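You operate a simulated robot arm through the tools that you are given. There is no shell and no other tool.

You run a simulated robot arm. Do the job below in one go: nothing can be reset, and whatever is moved stays where it is left.

TASK
Purge the gas hose on the black cart until the gas lamp lights.
Fine: MIG selected, cylinder handwheel over half open, welder on.

Only the result counts: the job must be done as asked and must still hold three seconds after the hand-in. Knocking over, shifting, dropping, spilling or breaking anything else fails it.

THE ROBOT
A 6-joint arm with a two-finger gripper, fixed in place. Base frame: the origin is at the foot of the arm, x ahead of it, y to its left, z up. Lengths are in mm, angles in degrees, forces in N, time in s.
Its first joint turns from -166.0 to 166.0 degrees. Payload 2.45 kg.
The tool frame sits at the grasp point between the pads (the TCP): z along the fingers, y along the line on which they close. The tips reach 20 mm beyond it. The gripper opens to 140 mm. The gripper's body begins 168 mm behind the TCP.
Orientation is that of the tool frame in the base frame, as a unit quaternion [w, x, y, z]. With the fingers straight down and closing along the base's y, the tool's x points along the base's -x, its y along +y and its z along -z.

THE INTERFACE
- The arm moves only by the tool send_rows. Its argument "moves" is a list of rows, each an object (a shift or turn left out is 0, a gripper value left out holds the last) with "rotation": the turn, a rotation vector about the tool's x, y, z in units of 6 degrees (1.0 is 6 degrees), a list of three; "xyz": the shift along the tool's x, y, z in units of 25 mm (1.0 is 25 mm), a list of three; "fingers": the finger opening in mm, from 0 to 140. In form: [{"rotation": [rx, ry, rz], "xyz": [tx, ty, tz], "fingers": fingers}, ...]. A call has 1 to 20 rows; each row shifts and turns the commanded pose from where the row before left it, along the tool's axes as they then stand. A call with a number of a shift or a turn outside -1 to 1 is refused whole. A row lasts 0.2 s, in which the tool goes at most 50 mm and 8.6 degrees; a call with a longer step from one row to the next is refused whole, and so is a gripper value outside its range. A pose out of reach is approached as far as the arm can. The call stops where the force on the tool passes 40 N (or 10 N more than at its start, if that is more) or the arm is blocked; 0.2 s more then pass. Each finger travels about 45 mm/s and halts on what it meets, pressing with about 42 N; the grip force reading is that of the motor and also rises with nothing between the fingers. The clock runs only during rows and for 0.2 s after the last one: add rows that do not move to give the fingers time. The reply holds the time, the measured pose of the TCP, the force on the tool along the base axes, the opening and the grip force, in the units named above and with some noise, with the torque about the TCP (base axes, N m) and any sound that the robot's microphone picked up.
- Cameras (640 x 400 px; columns grow to the right, rows downward): "scene" is fixed at [218.6, 639.1, 1232.6]; the picture's right is [-0.27, -0.96, 0.00], its down [-0.39, 0.11, -0.92] and it looks along [0.88, -0.25, -0.40] (base axes); focal length 220 px, centre (320, 200). "wrist" rides on the gripper at [78, 11, -209] in the tool frame; the picture's right is [-0.14, 0.99, 0.00], its down [-0.92, -0.13, -0.37] and it looks along [-0.36, -0.05, 0.93] (tool axes); focal length 280 px, centre (320, 200). There is no depth. A picture from a camera that has moved, and an enlarged one, comes with that camera's place and axes in the base frame and with its lens. The place of the scene camera against the robot may be out by one fixed shift of up to 18 mm in any direction.
- camera(camera): a new picture of that camera. No time passes.
- close_up(camera, box): a new picture of the part [left, top, right, bottom] of that camera's present view, enlarged. No time passes.
- sign_off(): hands the job in; it is judged then, once.

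Nothing tells you positions but the pictures and the camera data. Unless the task says otherwise, let go and move clear before handing in.

The tools are called after "Emit:" as a command line: name --argument value ..., lists and objects as JSON in quotes. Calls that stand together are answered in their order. send_rows: Moves the arm, as the interface text tells. Its arguments: {"type":"object","properties":{"moves":{"type":"array","items":{"type":"object","properties":{"rotation":{"type":"array","items":{"type":"number"}},"xyz":{"type":"array","items":{"type":"number"}},"fingers":{"type":"number"}}}}},"required":["moves"]} The other tools are called the same way: camera (camera) takes a picture; close_up (camera, box) takes an enlarged picture of a part of a camera's view; sign_off () hands the job in.

At the start:

```text
t: 0.0
eef_pos: [549.6, 591.7, 1160.5]
orientation: [0.001, 0.0, 1.0, -0.001]
contact_force: [0.0, 0.1, -0.3]
ft_torque: [0.0, -0.02, 0.02]
finger_gap: 140.0
finger_force: 0.1
```

scene: 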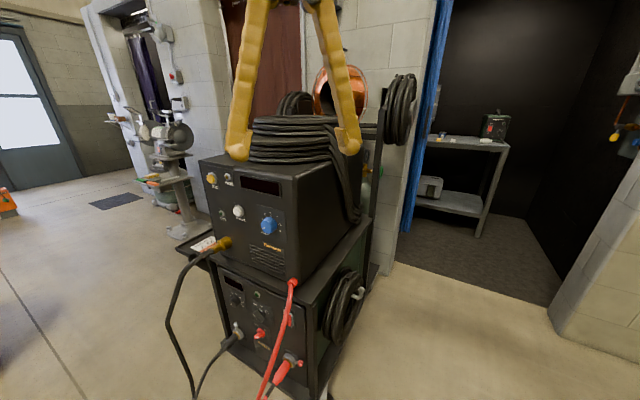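
wrist: 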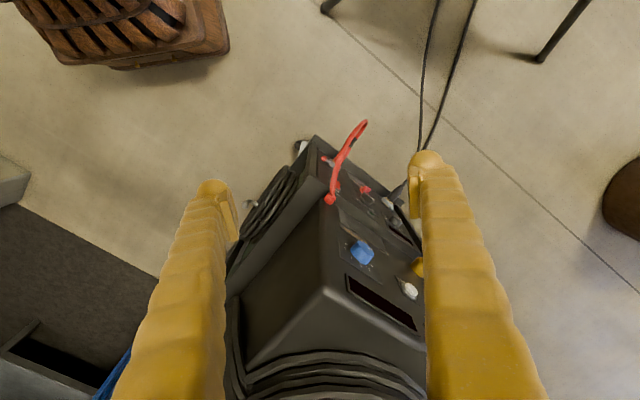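

I see a black cart with two stacked machines; the upper welder has several knobs, switches and a display on its front panel. I'll look closer at the panel before moving.

Emit:
close_up --camera "scene" --box '[190, 150, 310, 280]'

Emit:
close_up --camera "scene" --box '[200, 250, 320, 390]'

Emit:
close_up --camera "wrist" --box '[280, 120, 450, 350]'

Emit:
close_up --camera "scene" --box '[270, 50, 430, 200]'

```text
3.08 times, centred on (250, 215) of scene
camera zoom: at [218.6, 639.1, 1232.6], right [-0.27, -0.96, 0.0], down [-0.39, 0.11, -0.92], along [0.88, -0.25, -0.4], focal length 678 px, centre (535, 154)
```

zoom: 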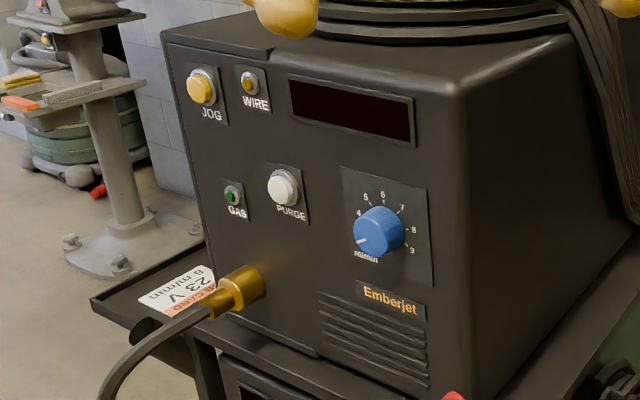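

```text
2.86 times, centred on (260, 320) of scene
camera zoom: at [218.6, 639.1, 1232.6], right [-0.27, -0.96, 0.0], down [-0.39, 0.11, -0.92], along [0.88, -0.25, -0.4], focal length 630 px, centre (491, -143)
```

zoom: 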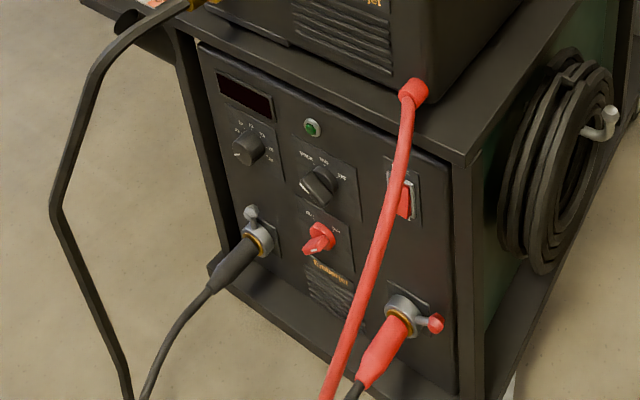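

```text
1.74 times, centred on (365, 235) of wrist
camera zoom: at [472.0, 600.8, 1368.1], right [0.14, 0.99, 0.0], down [0.92, -0.13, 0.37], along [0.37, -0.05, -0.93], focal length 488 px, centre (242, 139)
```

zoom: 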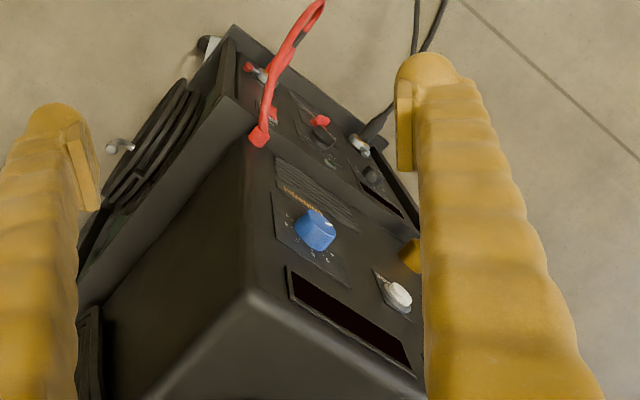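

```text
2.67 times, centred on (350, 125) of scene
camera zoom: at [218.6, 639.1, 1232.6], right [-0.27, -0.96, 0.0], down [-0.39, 0.11, -0.92], along [0.88, -0.25, -0.4], focal length 588 px, centre (240, 400)
```

zoom: 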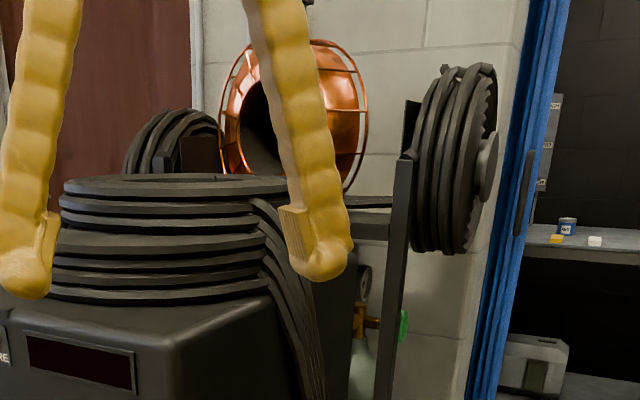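

The panel has JOG, WIRE lamp, GAS lamp, PURGE button and a blue wire-speed knob; the lower unit has a selector, a red switch and a small red knob. The displays look dark, so I'll zoom in on the labels and the cylinder valve.

Emit:
close_up --camera "scene" --box '[245, 295, 305, 340]'

Emit:
close_up --camera "scene" --box '[218, 268, 268, 308]'

Emit:
close_up --camera "scene" --box '[340, 130, 400, 200]'

Emit:
close_up --camera "scene" --box '[200, 165, 260, 225]'

Emit:
close_up --camera "scene" --box '[180, 225, 240, 265]'

```text
8.89 times, centred on (275, 318) of scene
camera zoom: at [218.6, 639.1, 1232.6], right [-0.27, -0.96, 0.0], down [-0.39, 0.11, -0.92], along [0.88, -0.25, -0.4], focal length 1959 px, centre (720, -844)
```

zoom: 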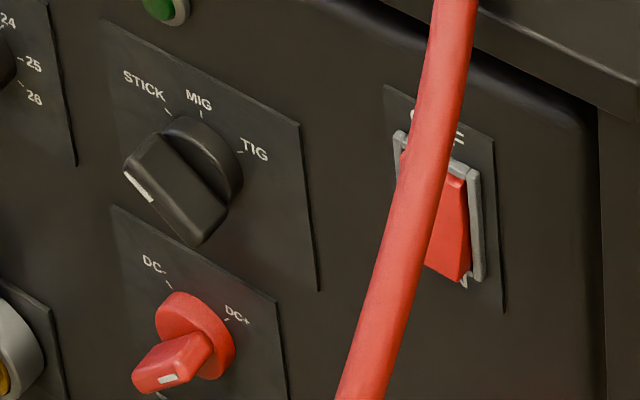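

```text
10.00 times, centred on (243, 288) of scene
camera zoom: at [218.6, 639.1, 1232.6], right [-0.27, -0.96, 0.0], down [-0.39, 0.11, -0.92], along [0.88, -0.25, -0.4], focal length 2203 px, centre (1090, -680)
```

zoom: 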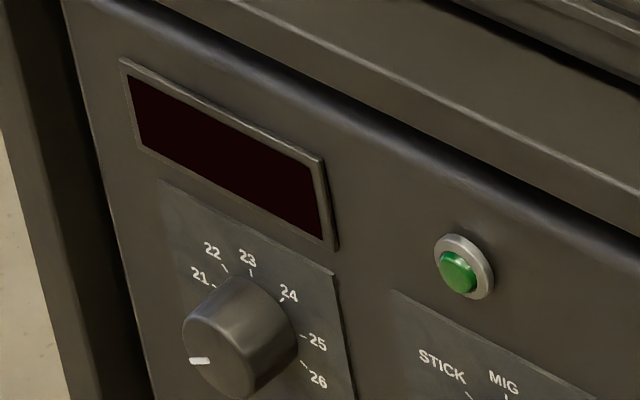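

```text
5.71 times, centred on (370, 165) of scene
camera zoom: at [218.6, 639.1, 1232.6], right [-0.27, -0.96, 0.0], down [-0.39, 0.11, -0.92], along [0.88, -0.25, -0.4], focal length 1259 px, centre (34, 400)
```

zoom: 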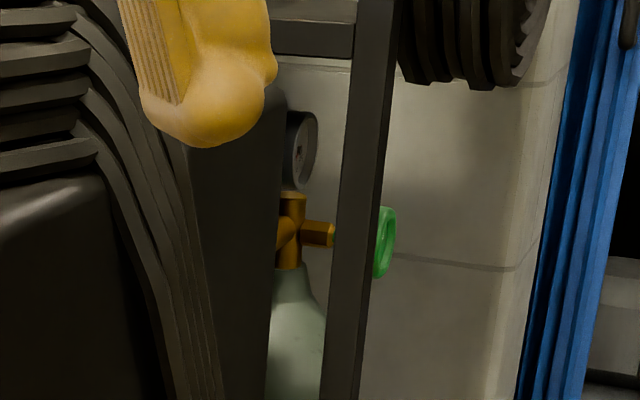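

```text
6.67 times, centred on (230, 195) of scene
camera zoom: at [218.6, 639.1, 1232.6], right [-0.27, -0.96, 0.0], down [-0.39, 0.11, -0.92], along [0.88, -0.25, -0.4], focal length 1469 px, centre (920, 233)
```

zoom: 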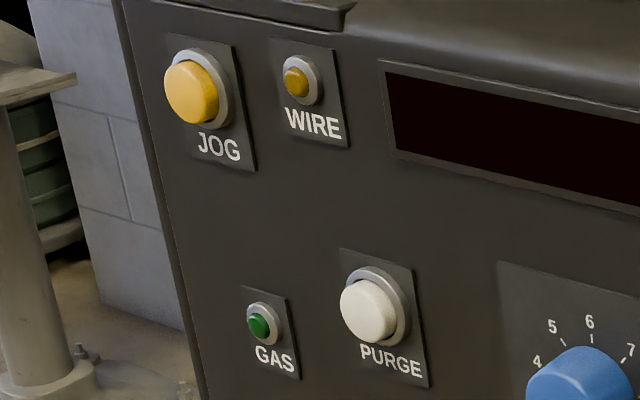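

```text
10.00 times, centred on (210, 245) of scene
camera zoom: at [218.6, 639.1, 1232.6], right [-0.27, -0.96, 0.0], down [-0.39, 0.11, -0.92], along [0.88, -0.25, -0.4], focal length 2203 px, centre (1420, -250)
```

zoom: 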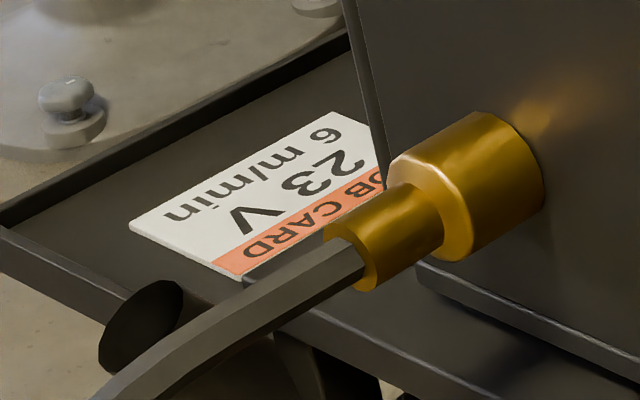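

The display and lamps look dark, and I can't yet read the selector or power switch. By triangulation PURGE is near (842,716,943) with the panel facing roughly (-0.7,0.7,0). I'll yaw and tilt the tool so the wrist camera faces the panels for a proper inspection.

Emit:
send_rows --moves '[{"rotation": [0, 0, 1], "xyz": [0, 0, 0]}, {"rotation": [0, 0, 1]}, {"rotation": [0, 0, 1]}, {"rotation": [0, 0, 1]}, {"rotation": [0, 0, 1]}, {"rotation": [0, 0, 1]}, {"rotation": [0, 0, 1]}, {"rotation": [0, 0, 1]}, {"xyz": [1, 0, 0]}, {"xyz": [1, 0, 0]}, {"rotation": [0, -1, 0]}, {"rotation": [0, -1, 0]}, {"rotation": [0, -1, 0]}, {"rotation": [0, -1, 0]}]'

Emit:
camera --camera "wrist"

Emit:
camera --camera "scene"

```text
t: 3.0
eef_pos: [517.3, 628.5, 1159.8]
orientation: [0.191, 0.399, 0.893, -0.084]
contact_force: [-0.6, -0.4, 0.2]
ft_torque: [0.04, 0.0, 0.01]
finger_gap: 140.0
finger_force: 0.1
```

```text
taken
camera wrist: at [420.5, 750.8, 1318.1], right [0.82, 0.57, 0.06], down [0.37, -0.6, 0.71], along [0.44, -0.56, -0.7], focal length 280 px, centre (320, 200)
```

wrist: 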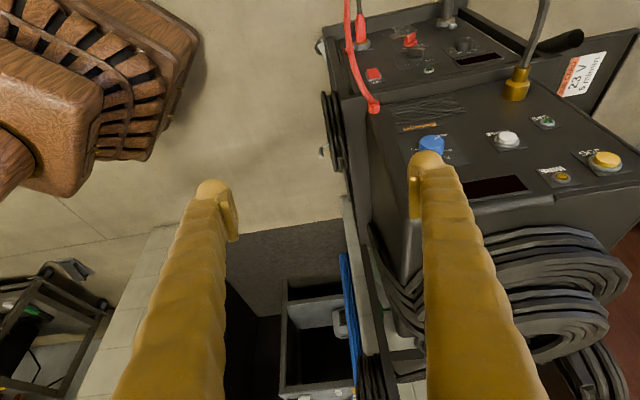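

```text
taken
```

scene: 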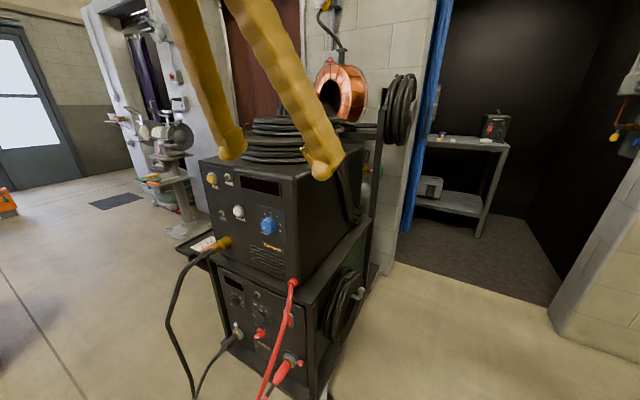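

The wrist view (upside down) now shows both panels, with the switch and selector in the upper part. I'll enlarge the parts of interest.

Emit:
close_up --camera "wrist" --box '[340, 20, 500, 120]'

Emit:
close_up --camera "wrist" --box '[390, 90, 640, 240]'

Emit:
close_up --camera "scene" --box '[340, 130, 400, 200]'

```text
4.00 times, centred on (420, 70) of wrist
camera zoom: at [420.5, 750.8, 1318.1], right [0.82, 0.57, 0.06], down [0.37, -0.6, 0.71], along [0.44, -0.56, -0.7], focal length 1122 px, centre (-80, 720)
```

zoom: 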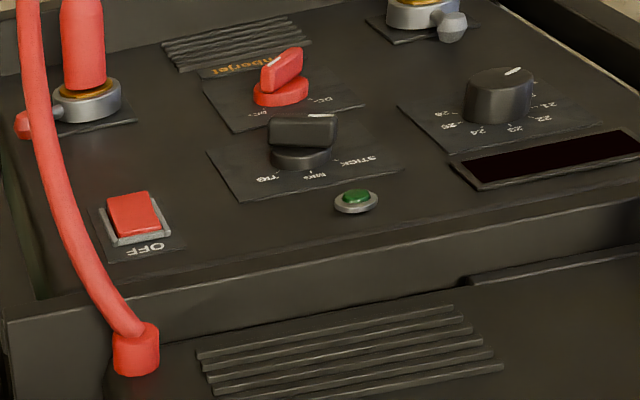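

```text
2.56 times, centred on (515, 165) of wrist
camera zoom: at [420.5, 750.8, 1318.1], right [0.82, 0.57, 0.06], down [0.37, -0.6, 0.71], along [0.44, -0.56, -0.7], focal length 718 px, centre (-179, 290)
```

zoom: 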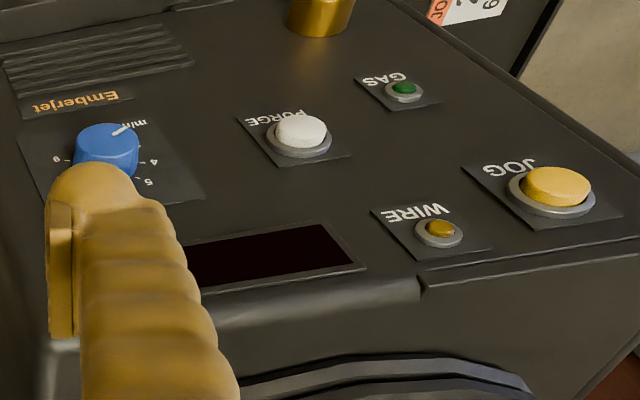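

```text
5.71 times, centred on (370, 165) of scene
camera zoom: at [218.6, 639.1, 1232.6], right [-0.27, -0.96, 0.0], down [-0.39, 0.11, -0.92], along [0.88, -0.25, -0.4], focal length 1259 px, centre (34, 400)
```

zoom: 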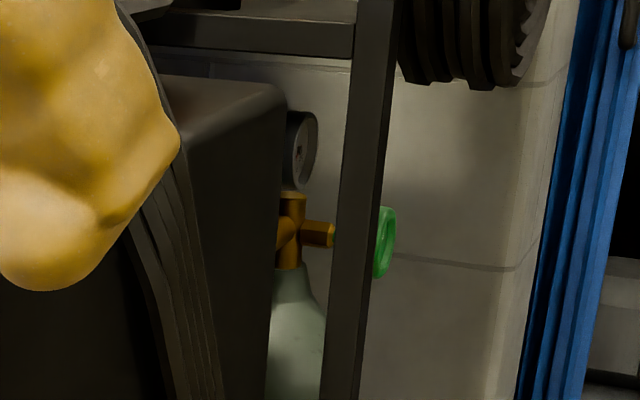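

The lower unit's power rocker reads OFF and the selector appears to be at STICK, so both likely need to be set. I'll go to a viewing station in front of the panels to read them frontally.

Emit:
send_rows --moves '[{"rotation": [0, -1, 0]}, {"rotation": [0, -1, 0]}, {"rotation": [0, -1, 0]}, {"rotation": [0, -1, 0]}, {"rotation": [0, -1, 0]}, {"rotation": [0, -1, 0]}, {"xyz": [1, 0.555, 0]}, {"xyz": [1, 0.555, 0]}, {"xyz": [1, 0.555, 0]}, {"xyz": [1, 0.555, 0]}, {"xyz": [1, 0.555, 0]}, {"xyz": [1, 0.555, 0]}, {"xyz": [1, 0.555, 0]}, {"xyz": [1, 0.555, 0]}]'

Emit:
camera --camera "wrist"

Emit:
camera --camera "scene"

```text
t: 6.0
eef_pos: [534.6, 778.6, 987.0]
orientation: [0.457, 0.353, 0.791, -0.203]
contact_force: [0.2, 0.6, 0.3]
ft_torque: [0.05, 0.05, 0.0]
finger_gap: 140.0
finger_force: 0.1
```

```text
taken
camera wrist: at [395.6, 947.6, 1023.4], right [0.78, 0.61, 0.12], down [0.0, -0.19, 0.98], along [0.62, -0.77, -0.15], focal length 280 px, centre (320, 200)
```

wrist: 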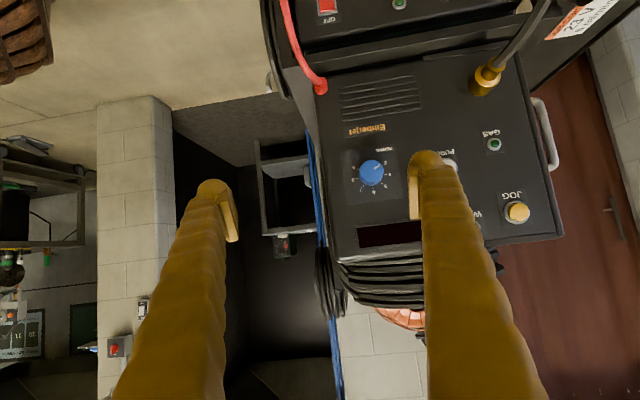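

```text
taken
```

scene: 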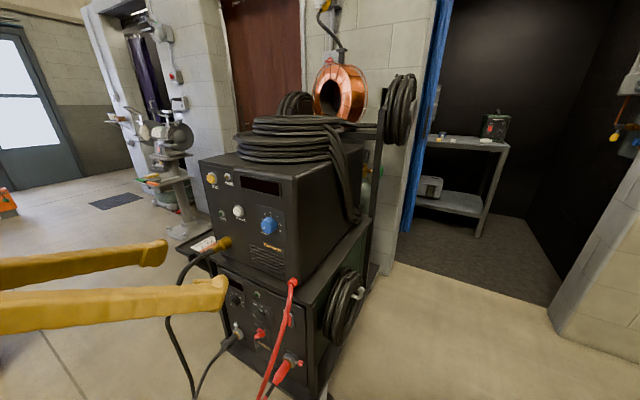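

I'm in front of the panel now and the tool moves as expected. I'll continue down to see the lower power unit fully.

Emit:
send_rows --moves '[{"xyz": [1, 0.3, 0.2]}, {"xyz": [1, 0.3, 0.2]}, {"xyz": [1, 0.3, 0.2]}, {"xyz": [1, 0.3, 0.2]}, {"xyz": [1, 0.3, 0.2]}, {"xyz": [1, 0.3, 0.2]}, {"xyz": [1, 0.3, 0.2]}, {"xyz": [1, 0.3, 0.2]}]'

Emit:
camera --camera "wrist"

```text
t: 7.8
eef_pos: [536.2, 864.0, 795.2]
orientation: [0.457, 0.353, 0.791, -0.203]
contact_force: [-0.2, 0.4, 0.7]
ft_torque: [0.08, -0.01, -0.01]
finger_gap: 139.7
finger_force: 0.0
```

```text
taken
camera wrist: at [396.0, 1034.1, 831.1], right [0.78, 0.61, 0.12], down [0.0, -0.19, 0.98], along [0.62, -0.77, -0.15], focal length 280 px, centre (320, 200)
```

wrist: 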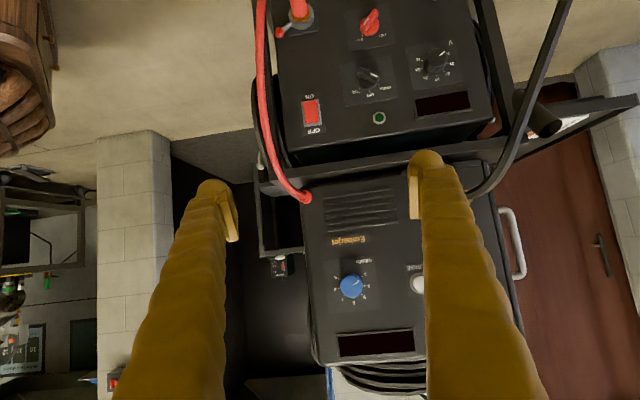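

Emit:
close_up --camera "wrist" --box '[250, 0, 490, 150]'

Emit:
close_up --camera "wrist" --box '[340, 50, 400, 110]'

Emit:
close_up --camera "wrist" --box '[280, 80, 340, 140]'

```text
2.67 times, centred on (370, 75) of wrist
camera zoom: at [396.0, 1034.1, 831.1], right [0.78, 0.61, 0.12], down [0.0, -0.19, 0.98], along [0.62, -0.77, -0.15], focal length 748 px, centre (187, 533)
```

zoom: 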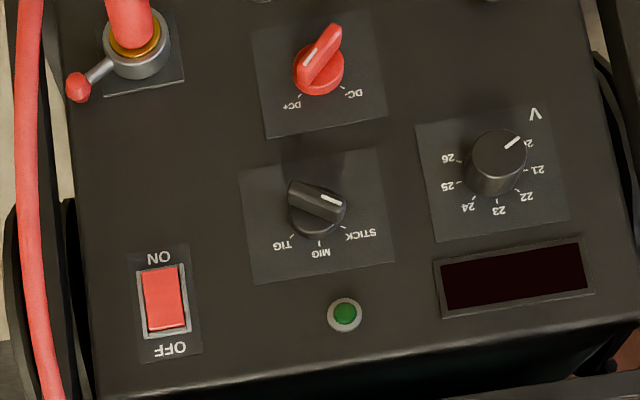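

```text
6.67 times, centred on (370, 80) of wrist
camera zoom: at [396.0, 1034.1, 831.1], right [0.78, 0.61, 0.12], down [0.0, -0.19, 0.98], along [0.62, -0.77, -0.15], focal length 1869 px, centre (-13, 1000)
```

zoom: 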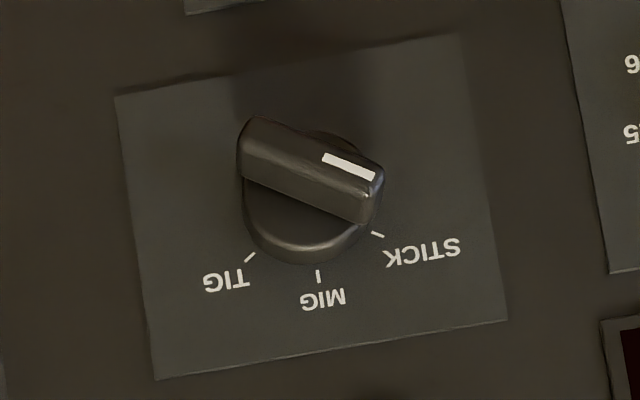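

```text
6.67 times, centred on (310, 110) of wrist
camera zoom: at [396.0, 1034.1, 831.1], right [0.78, 0.61, 0.12], down [0.0, -0.19, 0.98], along [0.62, -0.77, -0.15], focal length 1869 px, centre (387, 800)
```

zoom: 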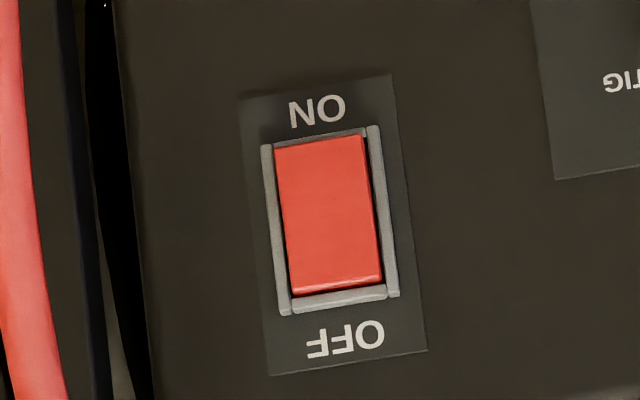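

Now it's clear: the rocker is OFF (ON is its lower end) and the selector is at STICK, so I need to switch ON and turn to MIG. Rocker is near (743,614,563), selector bar near (814,717,518); red cable bulges out to the right of the switch. I'll narrow the fingers and approach the rocker for a closer look.

Emit:
send_rows --moves '[{"xyz": [0.264, 0.069, 0.961], "fingers": 60}, {"xyz": [0.264, 0.069, 0.961]}, {"xyz": [0.264, 0.069, 0.961]}, {"xyz": [0.264, 0.069, 0.961]}, {"xyz": [0.264, 0.069, 0.961]}, {"xyz": [0.264, 0.069, 0.961]}, {"xyz": [0.264, 0.069, 0.961]}, {"xyz": [0.264, 0.069, 0.961]}, {"xyz": [0.264, 0.069, 0.961]}]'

Emit:
camera --camera "wrist"

Emit:
camera --camera "scene"

```text
t: 9.8
eef_pos: [650.0, 759.5, 633.1]
orientation: [0.458, 0.352, 0.791, -0.203]
contact_force: [-0.5, 0.1, 0.2]
ft_torque: [0.03, 0.01, -0.01]
finger_gap: 59.9
finger_force: 0.1
```

```text
taken
camera wrist: at [511.2, 929.5, 669.5], right [0.78, 0.61, 0.12], down [0.0, -0.19, 0.98], along [0.62, -0.77, -0.15], focal length 280 px, centre (320, 200)
```

wrist: 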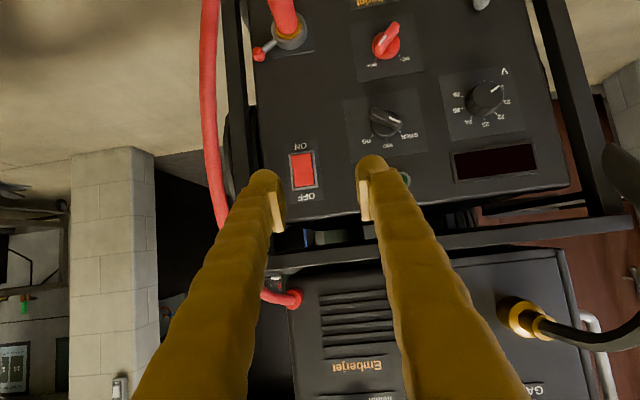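

```text
taken
```

scene: 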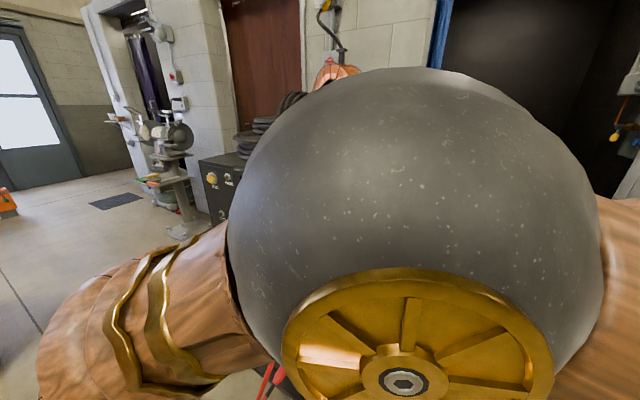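

The left finger is lined up beside the rocker. I'll enlarge the view to measure the rocker and the nearby cable.

Emit:
close_up --camera "wrist" --box '[190, 120, 350, 220]'

```text
4.00 times, centred on (270, 170) of wrist
camera zoom: at [511.2, 929.5, 669.5], right [0.78, 0.61, 0.12], down [0.0, -0.19, 0.98], along [0.62, -0.77, -0.15], focal length 1122 px, centre (520, 320)
```

zoom: 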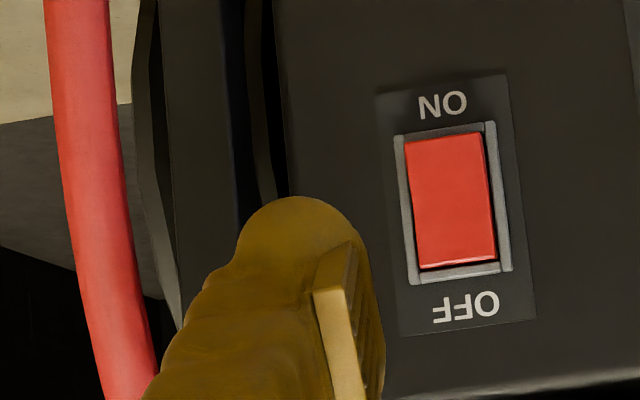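

The rocker is 29×46 mm, centre about (743,613,563), ON half being the lower one. I'll move to just in front of its lower half with the left finger.

Emit:
send_rows --moves '[{"xyz": [0.102, 0.047, 0.971]}, {"xyz": [0.102, 0.047, 0.971]}, {"xyz": [0.102, 0.047, 0.971]}, {"xyz": [0.102, 0.047, 0.971]}, {"xyz": [0.102, 0.047, 0.971]}, {"xyz": [0.102, 0.047, 0.971]}]'

Emit:
camera --camera "wrist"

Emit:
close_up --camera "wrist" --box '[220, 120, 380, 220]'

```text
t: 11.2
eef_pos: [736.0, 676.0, 549.0]
orientation: [0.457, 0.352, 0.791, -0.203]
contact_force: [-0.8, 1.0, 0.5]
ft_torque: [0.01, 0.0, -0.03]
finger_gap: 59.9
finger_force: 0.1
```

```text
taken
camera wrist: at [595.9, 845.1, 584.9], right [0.78, 0.61, 0.12], down [0.0, -0.19, 0.98], along [0.62, -0.77, -0.15], focal length 280 px, centre (320, 200)
```

wrist: 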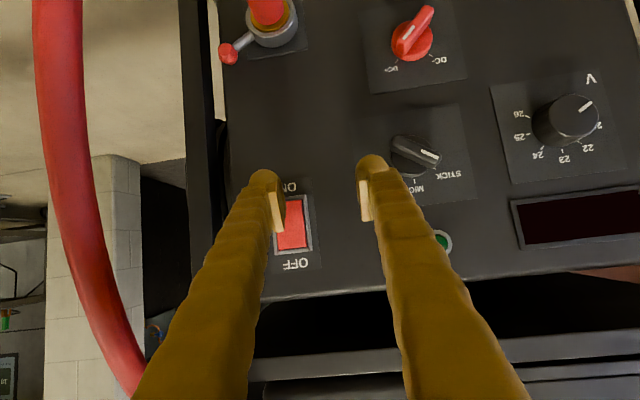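

```text
4.00 times, centred on (300, 170) of wrist
camera zoom: at [595.9, 845.1, 584.9], right [0.78, 0.61, 0.12], down [0.0, -0.19, 0.98], along [0.62, -0.77, -0.15], focal length 1122 px, centre (400, 320)
```

zoom: 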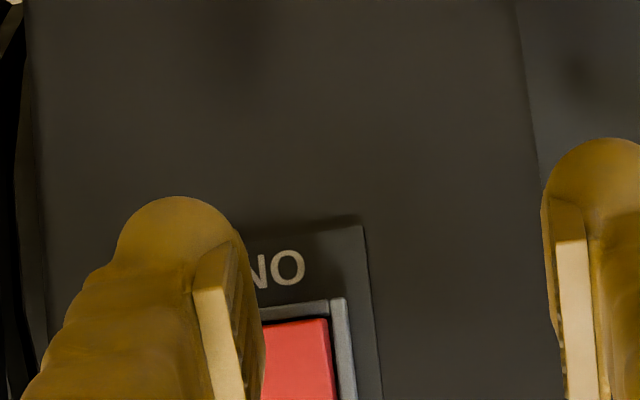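

The fingertip is a rounded blob about 34 mm across, so I'll shift 7 mm sideways to centre it and press slowly inwards on the ON end, watching the force.

Emit:
send_rows --moves '[{"xyz": [0, 0.28, 0]}, {"xyz": [-0.06, 0.004, 0.104]}, {"xyz": [-0.06, 0.004, 0.104]}, {"xyz": [-0.06, 0.004, 0.104]}, {"xyz": [-0.06, 0.004, 0.104]}, {"xyz": [-0.06, 0.004, 0.104]}, {"xyz": [-0.06, 0.004, 0.104]}, {"xyz": [-0.06, 0.004, 0.104]}]'

Emit:
camera --camera "wrist"

```text
t: 13.0
eef_pos: [755.2, 664.3, 546.7]
orientation: [0.457, 0.353, 0.791, -0.203]
contact_force: [-0.8, 0.0, -1.3]
ft_torque: [0.01, -0.02, 0.01]
finger_gap: 60.0
finger_force: 0.0
```

```text
taken
camera wrist: at [615.9, 834.3, 583.7], right [0.78, 0.61, 0.12], down [0.0, -0.19, 0.98], along [0.62, -0.77, -0.15], focal length 280 px, centre (320, 200)
```

wrist: 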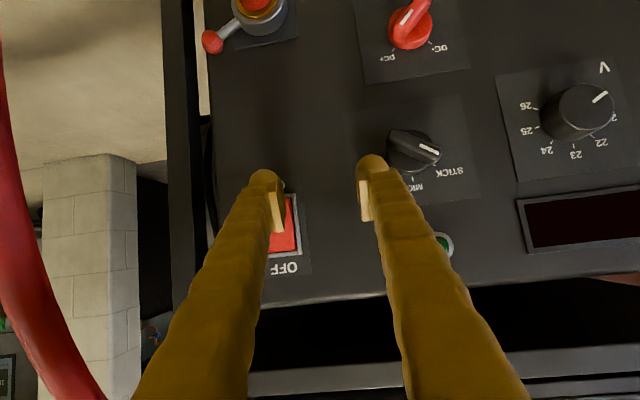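

No contact yet, and the right finger is close to the selector, so I'll back off a little, narrow the gap and shift sideways to keep clear, then press again.

Emit:
send_rows --moves '[{"xyz": [0.12, -0.004, -0.208], "fingers": 36}, {"xyz": [0, -0.18, 0]}, {"xyz": [0, -0.18, 0]}, {"xyz": [-0.06, 0.004, 0.104]}, {"xyz": [-0.06, 0.004, 0.104]}, {"xyz": [-0.06, 0.004, 0.104]}, {"xyz": [-0.06, 0.004, 0.104]}, {"xyz": [-0.06, 0.004, 0.104]}]'

Emit:
camera --camera "wrist"

```text
t: 14.8
eef_pos: [752.7, 657.1, 547.0]
orientation: [0.456, 0.352, 0.792, -0.201]
contact_force: [-4.1, 4.2, -1.5]
ft_torque: [0.07, -0.1, -0.23]
finger_gap: 36.5
finger_force: 0.4
heard: click
stopped in row 8: the force on the tool passed its limit at 48 N (the readings are from after the stop); the commanded pose is now the measured one
```

```text
taken
camera wrist: at [612.8, 826.3, 584.1], right [0.78, 0.61, 0.12], down [0.0, -0.19, 0.98], along [0.63, -0.77, -0.15], focal length 280 px, centre (320, 200)
```

wrist: 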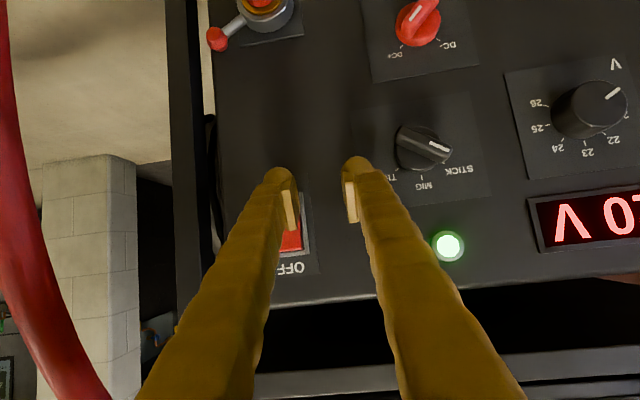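

Click heard: the green lamp and the voltage display are lit, so the welder is on. Now I back off, shift over to the selector, and level the tool so I can grip the selector bar square to the panel.

Emit:
send_rows --moves '[{"xyz": [0.5, -0.032, -0.866]}, {"xyz": [0.5, -0.032, -0.866]}, {"xyz": [0.5, -0.032, -0.866]}, {"xyz": [0.5, -0.032, -0.866]}, {"xyz": [0, 0.88, 0]}, {"xyz": [0, 0.88, 0]}, {"xyz": [0, 0.88, 0]}, {"xyz": [0, 0.88, 0]}, {"rotation": [0, -1, 0]}, {"rotation": [0, -1, 0]}, {"rotation": [0, -1, 0]}, {"rotation": [0, -1, 0]}, {"rotation": [0, -1, 0]}]'

Emit:
camera --camera "wrist"

```text
t: 17.6
eef_pos: [749.5, 788.3, 548.9]
orientation: [0.647, 0.287, 0.647, -0.285]
contact_force: [0.2, 0.0, 2.1]
ft_torque: [0.11, 0.09, -0.07]
finger_gap: 35.8
finger_force: 0.1
```

```text
taken
camera wrist: at [616.8, 949.8, 470.2], right [0.73, 0.66, 0.14], down [-0.34, 0.18, 0.92], along [0.59, -0.72, 0.36], focal length 280 px, centre (320, 200)
```

wrist: 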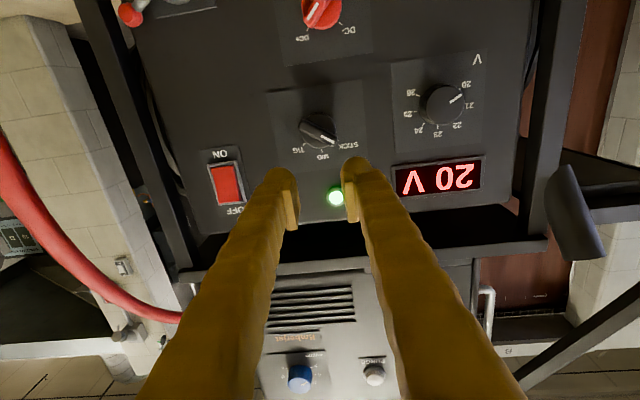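

The tool is level and the display reads 20 V. I'll zoom in on the selector to measure its position and bar angle.

Emit:
close_up --camera "wrist" --box '[260, 80, 380, 180]'

Emit:
close_up --camera "wrist" --box '[190, 20, 510, 220]'

```text
4.00 times, centred on (320, 130) of wrist
camera zoom: at [616.8, 949.8, 470.2], right [0.73, 0.66, 0.14], down [-0.34, 0.18, 0.92], along [0.59, -0.72, 0.36], focal length 1122 px, centre (320, 480)
```

zoom: 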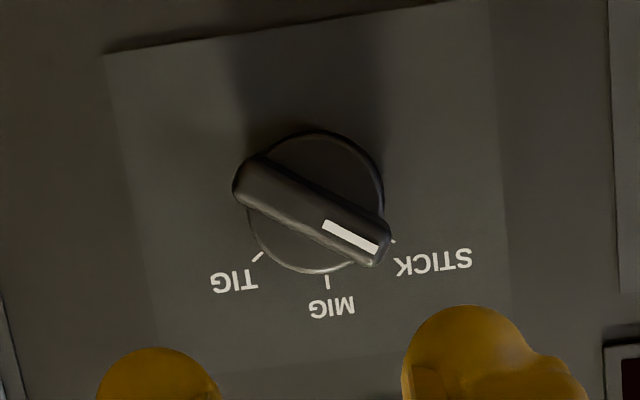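

```text
2.00 times, centred on (350, 120) of wrist
camera zoom: at [616.8, 949.8, 470.2], right [0.73, 0.66, 0.14], down [-0.34, 0.18, 0.92], along [0.59, -0.72, 0.36], focal length 561 px, centre (260, 360)
```

zoom: 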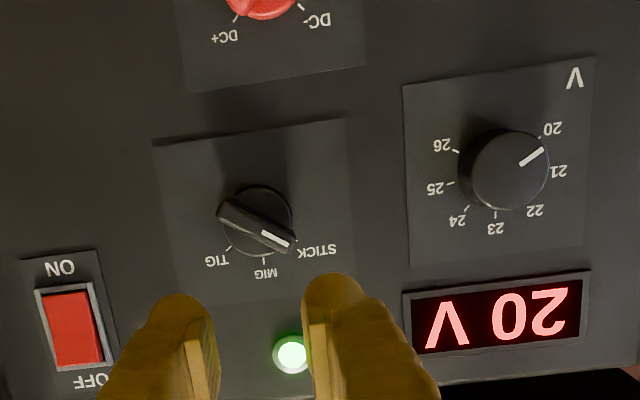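

Selector bar centre is at about T-line (816–819, 716, 512), pointing exactly at STICK, 55° counter-clockwise from MIG (straight up). I'll drop to its height, roll the gripper -55° so the fingers straddle the bar, and open to 44 mm.

Emit:
send_rows --moves '[{"xyz": [0.74, 0, 0], "fingers": 44}, {"xyz": [0.74, 0, 0]}, {"rotation": [-0.25, 0, 0]}, {"rotation": [0, 0, -1]}, {"rotation": [0, 0, -1]}, {"rotation": [0, 0, -1]}, {"rotation": [0, 0, -1]}, {"rotation": [0, 0, -1]}, {"rotation": [0, 0, -1]}, {"rotation": [0, 0, -1]}, {"rotation": [0, 0, -1]}, {"rotation": [0, 0, -1]}, {"rotation": [0, 0, -0.17]}, {}]'

Emit:
camera --camera "wrist"

Emit:
close_up --camera "wrist" --box '[240, 100, 400, 220]'

```text
t: 20.6
eef_pos: [749.5, 787.9, 511.7]
orientation: [0.449, -0.053, 0.706, -0.545]
contact_force: [0.1, -0.1, 0.7]
ft_torque: [-0.02, -0.04, 0.0]
finger_gap: 44.2
finger_force: 0.1
```

```text
taken
camera wrist: at [563.4, 897.8, 456.6], right [0.49, 0.47, -0.73], down [0.24, 0.74, 0.63], along [0.84, -0.49, 0.25], focal length 280 px, centre (320, 200)
```

wrist: 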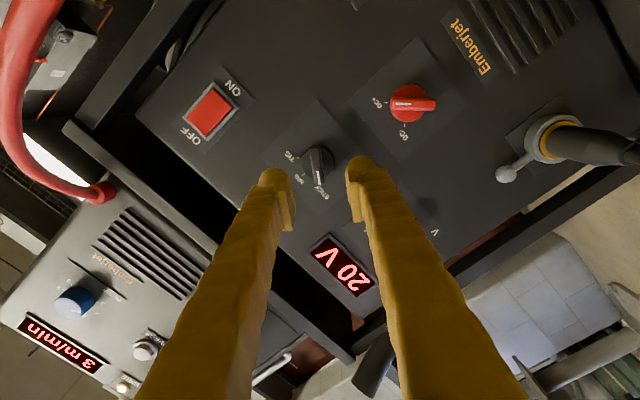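

```text
3.33 times, centred on (320, 160) of wrist
camera zoom: at [563.4, 897.8, 456.6], right [0.49, 0.47, -0.73], down [0.24, 0.74, 0.63], along [0.84, -0.49, 0.25], focal length 935 px, centre (320, 333)
```

zoom: 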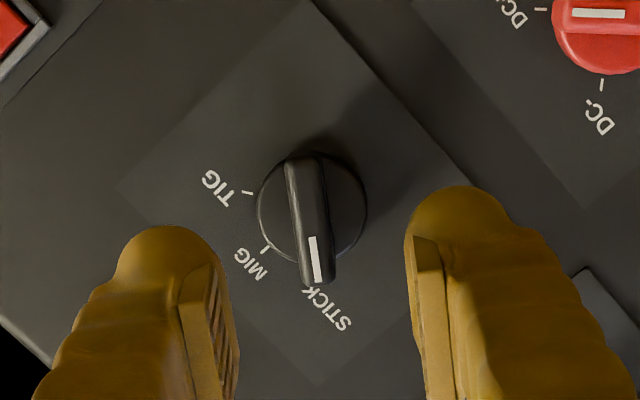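

The bar is aligned with the tool's x axis between the fingers; only about 2.7 mm off-centre. I'll correct and advance partway.

Emit:
send_rows --moves '[{"xyz": [-0.08, -0.1, 0.5]}, {"xyz": [0, 0, 0.8]}, {"xyz": [0, 0, 0.8]}, {"xyz": [0, 0, 0.5]}]'

Emit:
close_up --camera "wrist" --box '[240, 100, 400, 220]'

```text
t: 21.6
eef_pos: [792.6, 740.6, 512.9]
orientation: [0.448, -0.053, 0.706, -0.546]
contact_force: [-0.2, 0.1, 0.2]
ft_torque: [-0.02, 0.01, 0.03]
finger_gap: 44.2
finger_force: 0.1
```

```text
3.33 times, centred on (320, 160) of wrist
camera zoom: at [607.9, 851.1, 459.2], right [0.49, 0.47, -0.73], down [0.24, 0.73, 0.63], along [0.84, -0.49, 0.25], focal length 935 px, centre (320, 333)
```

zoom: 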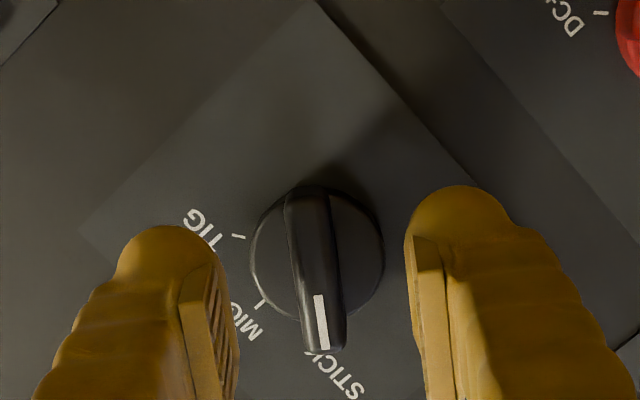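

The bar is centred between the fingers. Advancing the remaining ~32 mm and closing on the bar.

Emit:
send_rows --moves '[{"xyz": [0, 0, 0.5]}, {"xyz": [0, 0, 0.4]}, {"xyz": [0, 0, 0.35]}, {}, {"fingers": 5}, {}, {}, {}, {}]'

Emit:
close_up --camera "wrist" --box '[240, 100, 400, 220]'

```text
t: 23.6
eef_pos: [815.1, 719.4, 513.9]
orientation: [0.449, -0.051, 0.706, -0.546]
contact_force: [-29.1, -16.7, 20.8]
ft_torque: [-0.07, -0.07, -0.43]
finger_gap: 11.5
finger_force: 38.3
```

```text
3.33 times, centred on (320, 160) of wrist
camera zoom: at [629.3, 828.9, 460.2], right [0.49, 0.47, -0.73], down [0.24, 0.73, 0.64], along [0.84, -0.49, 0.25], focal length 935 px, centre (320, 333)
```

zoom: 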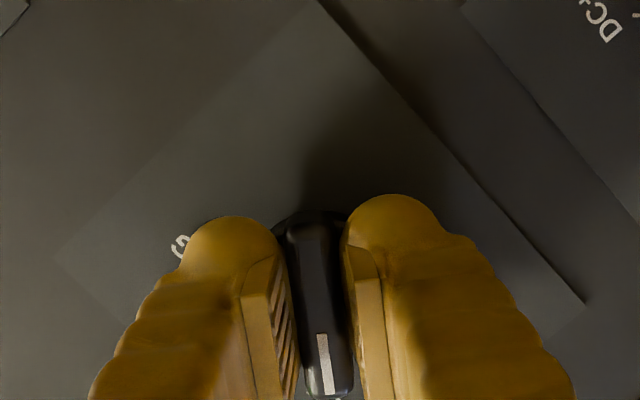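

Gripped, but the sideways force (~36 N along the tool's -y) shows only one finger is loaded. I'll shift ~2 mm in -y to balance the grip.

Emit:
send_rows --moves '[{"xyz": [0, -0.04, 0], "fingers": 2}, {"xyz": [0, -0.04, 0]}, {}, {}]'

Emit:
close_up --camera "wrist" --box '[240, 100, 400, 220]'

```text
t: 24.6
eef_pos: [816.1, 718.2, 514.6]
orientation: [0.449, -0.054, 0.706, -0.545]
contact_force: [3.1, 27.6, -6.4]
ft_torque: [-0.08, -0.04, 0.49]
finger_gap: 11.6
finger_force: 38.7
```

```text
3.33 times, centred on (320, 160) of wrist
camera zoom: at [628.9, 828.2, 460.7], right [0.49, 0.47, -0.73], down [0.24, 0.73, 0.64], along [0.84, -0.49, 0.25], focal length 935 px, centre (320, 333)
```

zoom: 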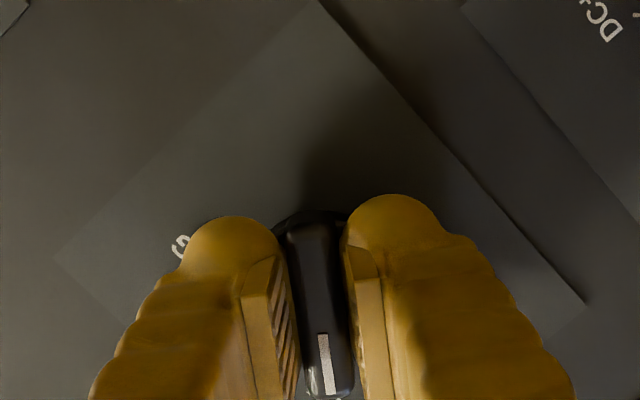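

Both pads are now on the bar (11.6 mm thick); residual forces are small friction loads. I'll ease back slightly, then try the first part of the clockwise turn.

Emit:
send_rows --moves '[{"xyz": [0, 0.03, -0.02]}, {}, {"rotation": [0, 0, 0.5]}, {"rotation": [0, 0, 0.5]}, {}]'

Emit:
close_up --camera "wrist" --box '[240, 100, 400, 220]'

```text
t: 25.8
eef_pos: [815.0, 718.6, 514.3]
orientation: [0.477, -0.015, 0.707, -0.522]
contact_force: [19.3, 24.6, -4.6]
ft_torque: [0.04, 0.08, 0.33]
finger_gap: 11.3
finger_force: 38.0
```

```text
3.33 times, centred on (320, 160) of wrist
camera zoom: at [633.3, 832.5, 454.7], right [0.55, 0.52, -0.66], down [0.19, 0.69, 0.7], along [0.82, -0.51, 0.28], focal length 935 px, centre (320, 333)
```

zoom: 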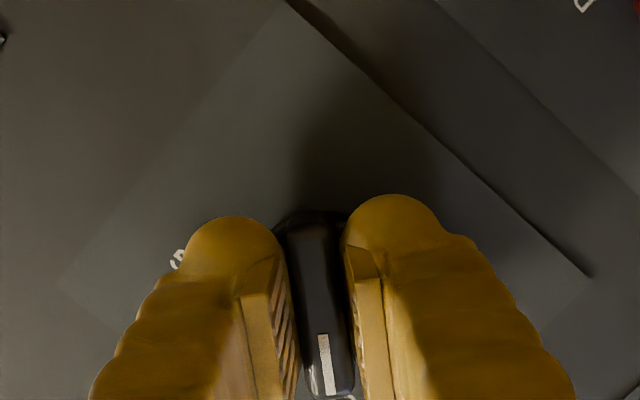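

The selector turns with the gripper. Residual force is ~31 N towards the panel's left; I'll relieve it by ~1 mm and continue turning.

Emit:
send_rows --moves '[{"xyz": [-0.03, 0.026, 0]}, {"rotation": [0, 0, 0.5]}, {"rotation": [0, 0, 0.5]}, {"rotation": [0, 0, 0.5]}, {"rotation": [0, 0, 0.5]}, {}]'

```text
t: 27.2
eef_pos: [815.6, 719.2, 514.0]
orientation: [0.528, 0.059, 0.706, -0.469]
contact_force: [6.4, -10.5, 1.8]
ft_torque: [0.07, 0.03, 0.0]
finger_gap: 11.3
finger_force: 38.8
```

Forces are low and the turn is going well (18° of 55°). Continuing the rotation.

Emit:
send_rows --moves '[{"rotation": [0, 0, 0.5]}, {"rotation": [0, 0, 0.5]}, {"rotation": [0, 0, 0.5]}, {"rotation": [0, 0, 0.5]}, {"rotation": [0, 0, 0.5]}, {"rotation": [0, 0, 0.5]}, {}]'

Emit:
camera --camera "wrist"

```text
t: 28.8
eef_pos: [814.3, 719.4, 515.2]
orientation: [0.595, 0.168, 0.688, -0.38]
contact_force: [34.2, -2.3, -14.9]
ft_torque: [0.1, 0.12, 0.2]
finger_gap: 11.5
finger_force: 38.2
```

```text
taken
camera wrist: at [659.7, 858.5, 436.7], right [0.71, 0.68, -0.19], down [-0.13, 0.39, 0.91], along [0.69, -0.62, 0.36], focal length 280 px, centre (320, 200)
```

wrist: 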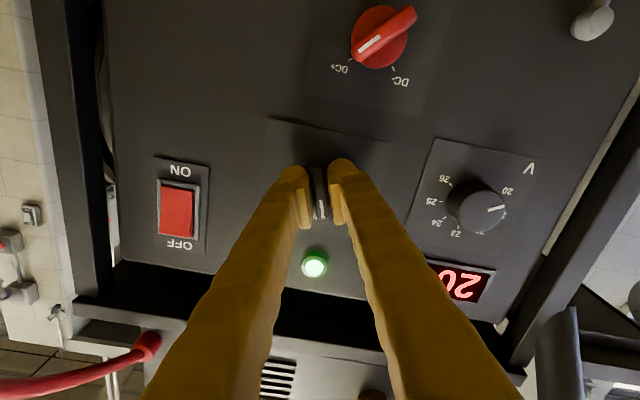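

Still turning fine (36°); I'll relieve the small side load and finish most of the rest.

Emit:
send_rows --moves '[{"xyz": [0.008, 0.037, 0.024]}, {}, {"rotation": [0, 0, 0.5]}, {"rotation": [0, 0, 0.5]}, {"rotation": [0, 0, 0.5]}, {"rotation": [0, 0, 0.5]}, {}]'

Emit:
close_up --camera "wrist" --box '[240, 100, 400, 220]'

```text
t: 30.1
eef_pos: [815.2, 720.1, 512.6]
orientation: [0.626, 0.229, 0.669, -0.328]
contact_force: [-6.7, -5.4, 6.4]
ft_torque: [0.15, 0.13, -0.1]
finger_gap: 11.7
finger_force: 38.2
stopped in row 6: the force on the tool passed its limit at 49 N (the readings are from after the stop); the commanded pose is now the measured one
```

```text
3.33 times, centred on (320, 160) of wrist
camera zoom: at [670.5, 868.8, 434.7], right [0.73, 0.69, -0.01], down [-0.24, 0.28, 0.93], along [0.64, -0.67, 0.37], focal length 935 px, centre (320, 333)
```

zoom: 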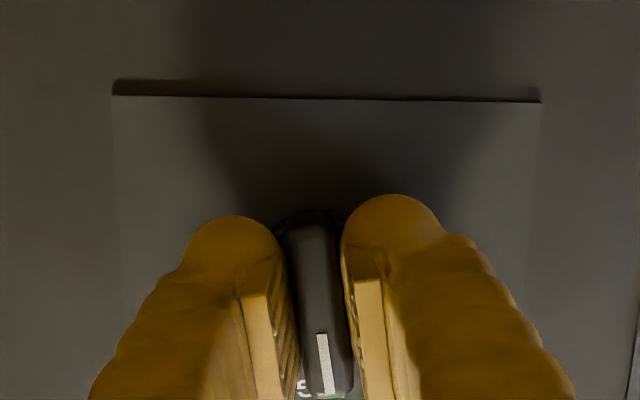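

Forces are low again; roll is now about -8.7°, so ~8.7° remains to bring the pointer straight up to MIG.

Emit:
send_rows --moves '[{"rotation": [0, 0, 0.36]}, {"rotation": [0, 0, 0.36]}, {"rotation": [0, 0, 0.36]}, {"rotation": [0, 0, 0.37]}, {}]'

Emit:
camera --camera "wrist"

Emit:
close_up --camera "wrist" --box '[240, 120, 400, 240]'

```text
t: 31.3
eef_pos: [816.1, 718.8, 514.3]
orientation: [0.65, 0.279, 0.649, -0.28]
contact_force: [1.1, 11.9, 3.4]
ft_torque: [0.04, 0.03, 0.12]
finger_gap: 11.1
finger_force: 38.3
```

```text
taken
camera wrist: at [679.1, 877.0, 435.4], right [0.72, 0.68, 0.14], down [-0.35, 0.18, 0.92], along [0.6, -0.71, 0.36], focal length 280 px, centre (320, 200)
```

wrist: 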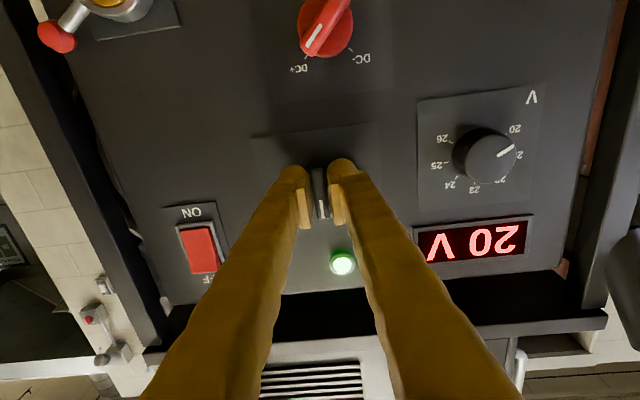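

```text
3.33 times, centred on (320, 180) of wrist
camera zoom: at [679.1, 877.0, 435.4], right [0.72, 0.68, 0.14], down [-0.35, 0.18, 0.92], along [0.6, -0.71, 0.36], focal length 935 px, centre (320, 267)
```

zoom: 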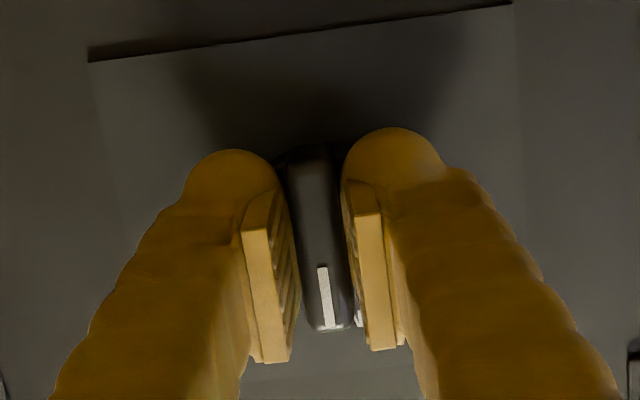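

The bar should now be vertical (MIG). Releasing and backing straight out to check.

Emit:
send_rows --moves '[{"fingers": 44}, {}, {}, {"xyz": [0, 0, -0.8]}, {"xyz": [0, 0, -1]}, {"xyz": [0, 0, -1]}, {"xyz": [0, 0, -1]}, {"xyz": [0, 0, -1]}]'

Emit:
camera --camera "wrist"

Emit:
close_up --camera "wrist" --box '[260, 80, 380, 180]'

```text
t: 33.1
eef_pos: [731.3, 808.0, 511.3]
orientation: [0.65, 0.279, 0.649, -0.279]
contact_force: [-0.7, -0.3, 0.6]
ft_torque: [0.03, 0.01, 0.02]
finger_gap: 43.9
finger_force: 0.1
```

```text
taken
camera wrist: at [595.6, 965.1, 434.2], right [0.72, 0.68, 0.14], down [-0.35, 0.18, 0.92], along [0.6, -0.71, 0.36], focal length 280 px, centre (320, 200)
```

wrist: 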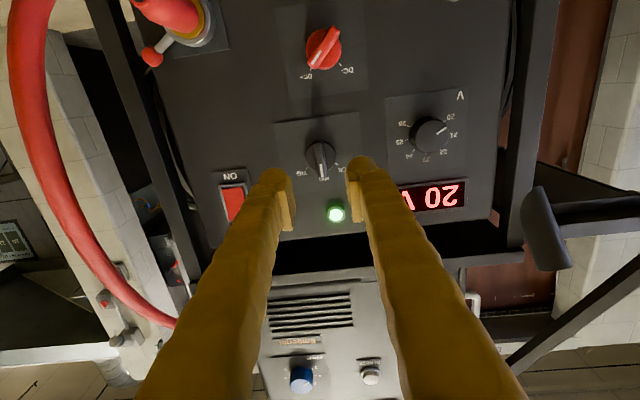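

```text
4.00 times, centred on (320, 130) of wrist
camera zoom: at [595.6, 965.1, 434.2], right [0.72, 0.68, 0.14], down [-0.35, 0.18, 0.92], along [0.6, -0.71, 0.36], focal length 1122 px, centre (320, 480)
```

zoom: 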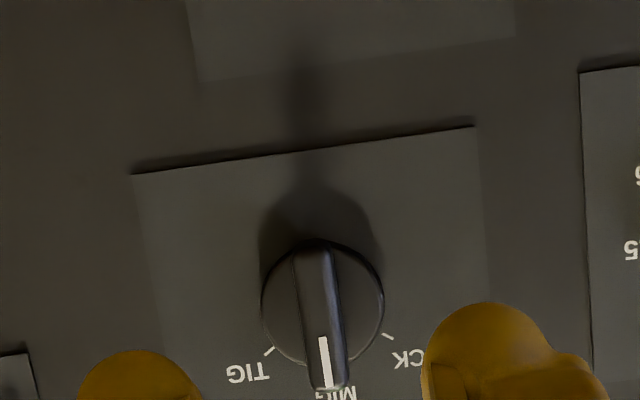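

The selector now points at MIG. Next I'll go up to the upper panel and test PURGE (estimated near (858,721,927)) while checking the GAS lamp; first out and up, clear of the torch cable.

Emit:
send_rows --moves '[{"xyz": [0, 0, -1], "fingers": 10}, {"xyz": [0, 0, -1]}, {"xyz": [-1, 0, 0]}, {"xyz": [-1, 0, 0]}, {"xyz": [-1, 0, 0]}, {"xyz": [-1, 0, 0]}, {"xyz": [-1, 0, 0]}, {"xyz": [-1, 0, 0]}, {"xyz": [-1, 0, 0]}, {"xyz": [-1, 0, 0]}, {"xyz": [-1, 0, 0]}, {"xyz": [-1, 0, 0]}, {"xyz": [-1, 0, 0]}, {"xyz": [-1, 0, 0]}, {"xyz": [-1, 0, 0]}, {"xyz": [-1, 0, 0]}, {"xyz": [-1, 0, 0]}, {"xyz": [-1, 0, 0]}]'

Emit:
camera --camera "wrist"

Emit:
camera --camera "scene"

```text
t: 36.9
eef_pos: [696.1, 842.2, 912.0]
orientation: [0.649, 0.28, 0.65, -0.28]
contact_force: [0.9, -1.3, 0.2]
ft_torque: [-0.05, -0.06, 0.03]
finger_gap: 10.2
finger_force: 0.0
```

```text
taken
camera wrist: at [560.6, 1000.6, 832.5], right [0.72, 0.68, 0.14], down [-0.35, 0.18, 0.92], along [0.6, -0.71, 0.36], focal length 280 px, centre (320, 200)
```

wrist: 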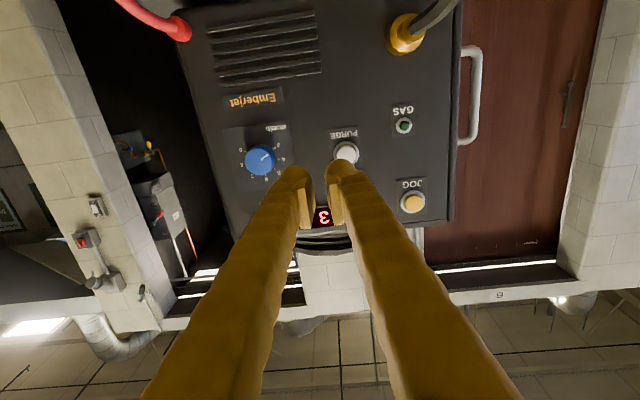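

```text
taken
```

scene: 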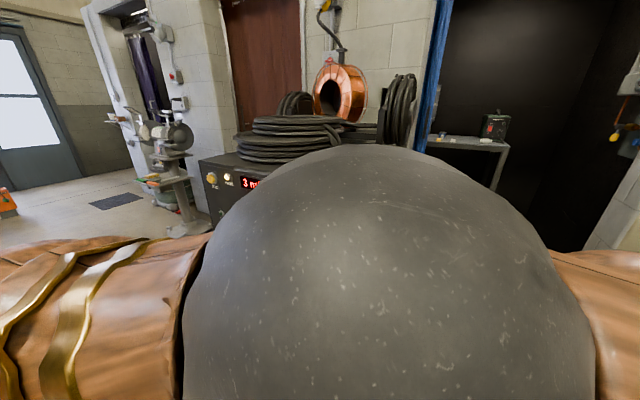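

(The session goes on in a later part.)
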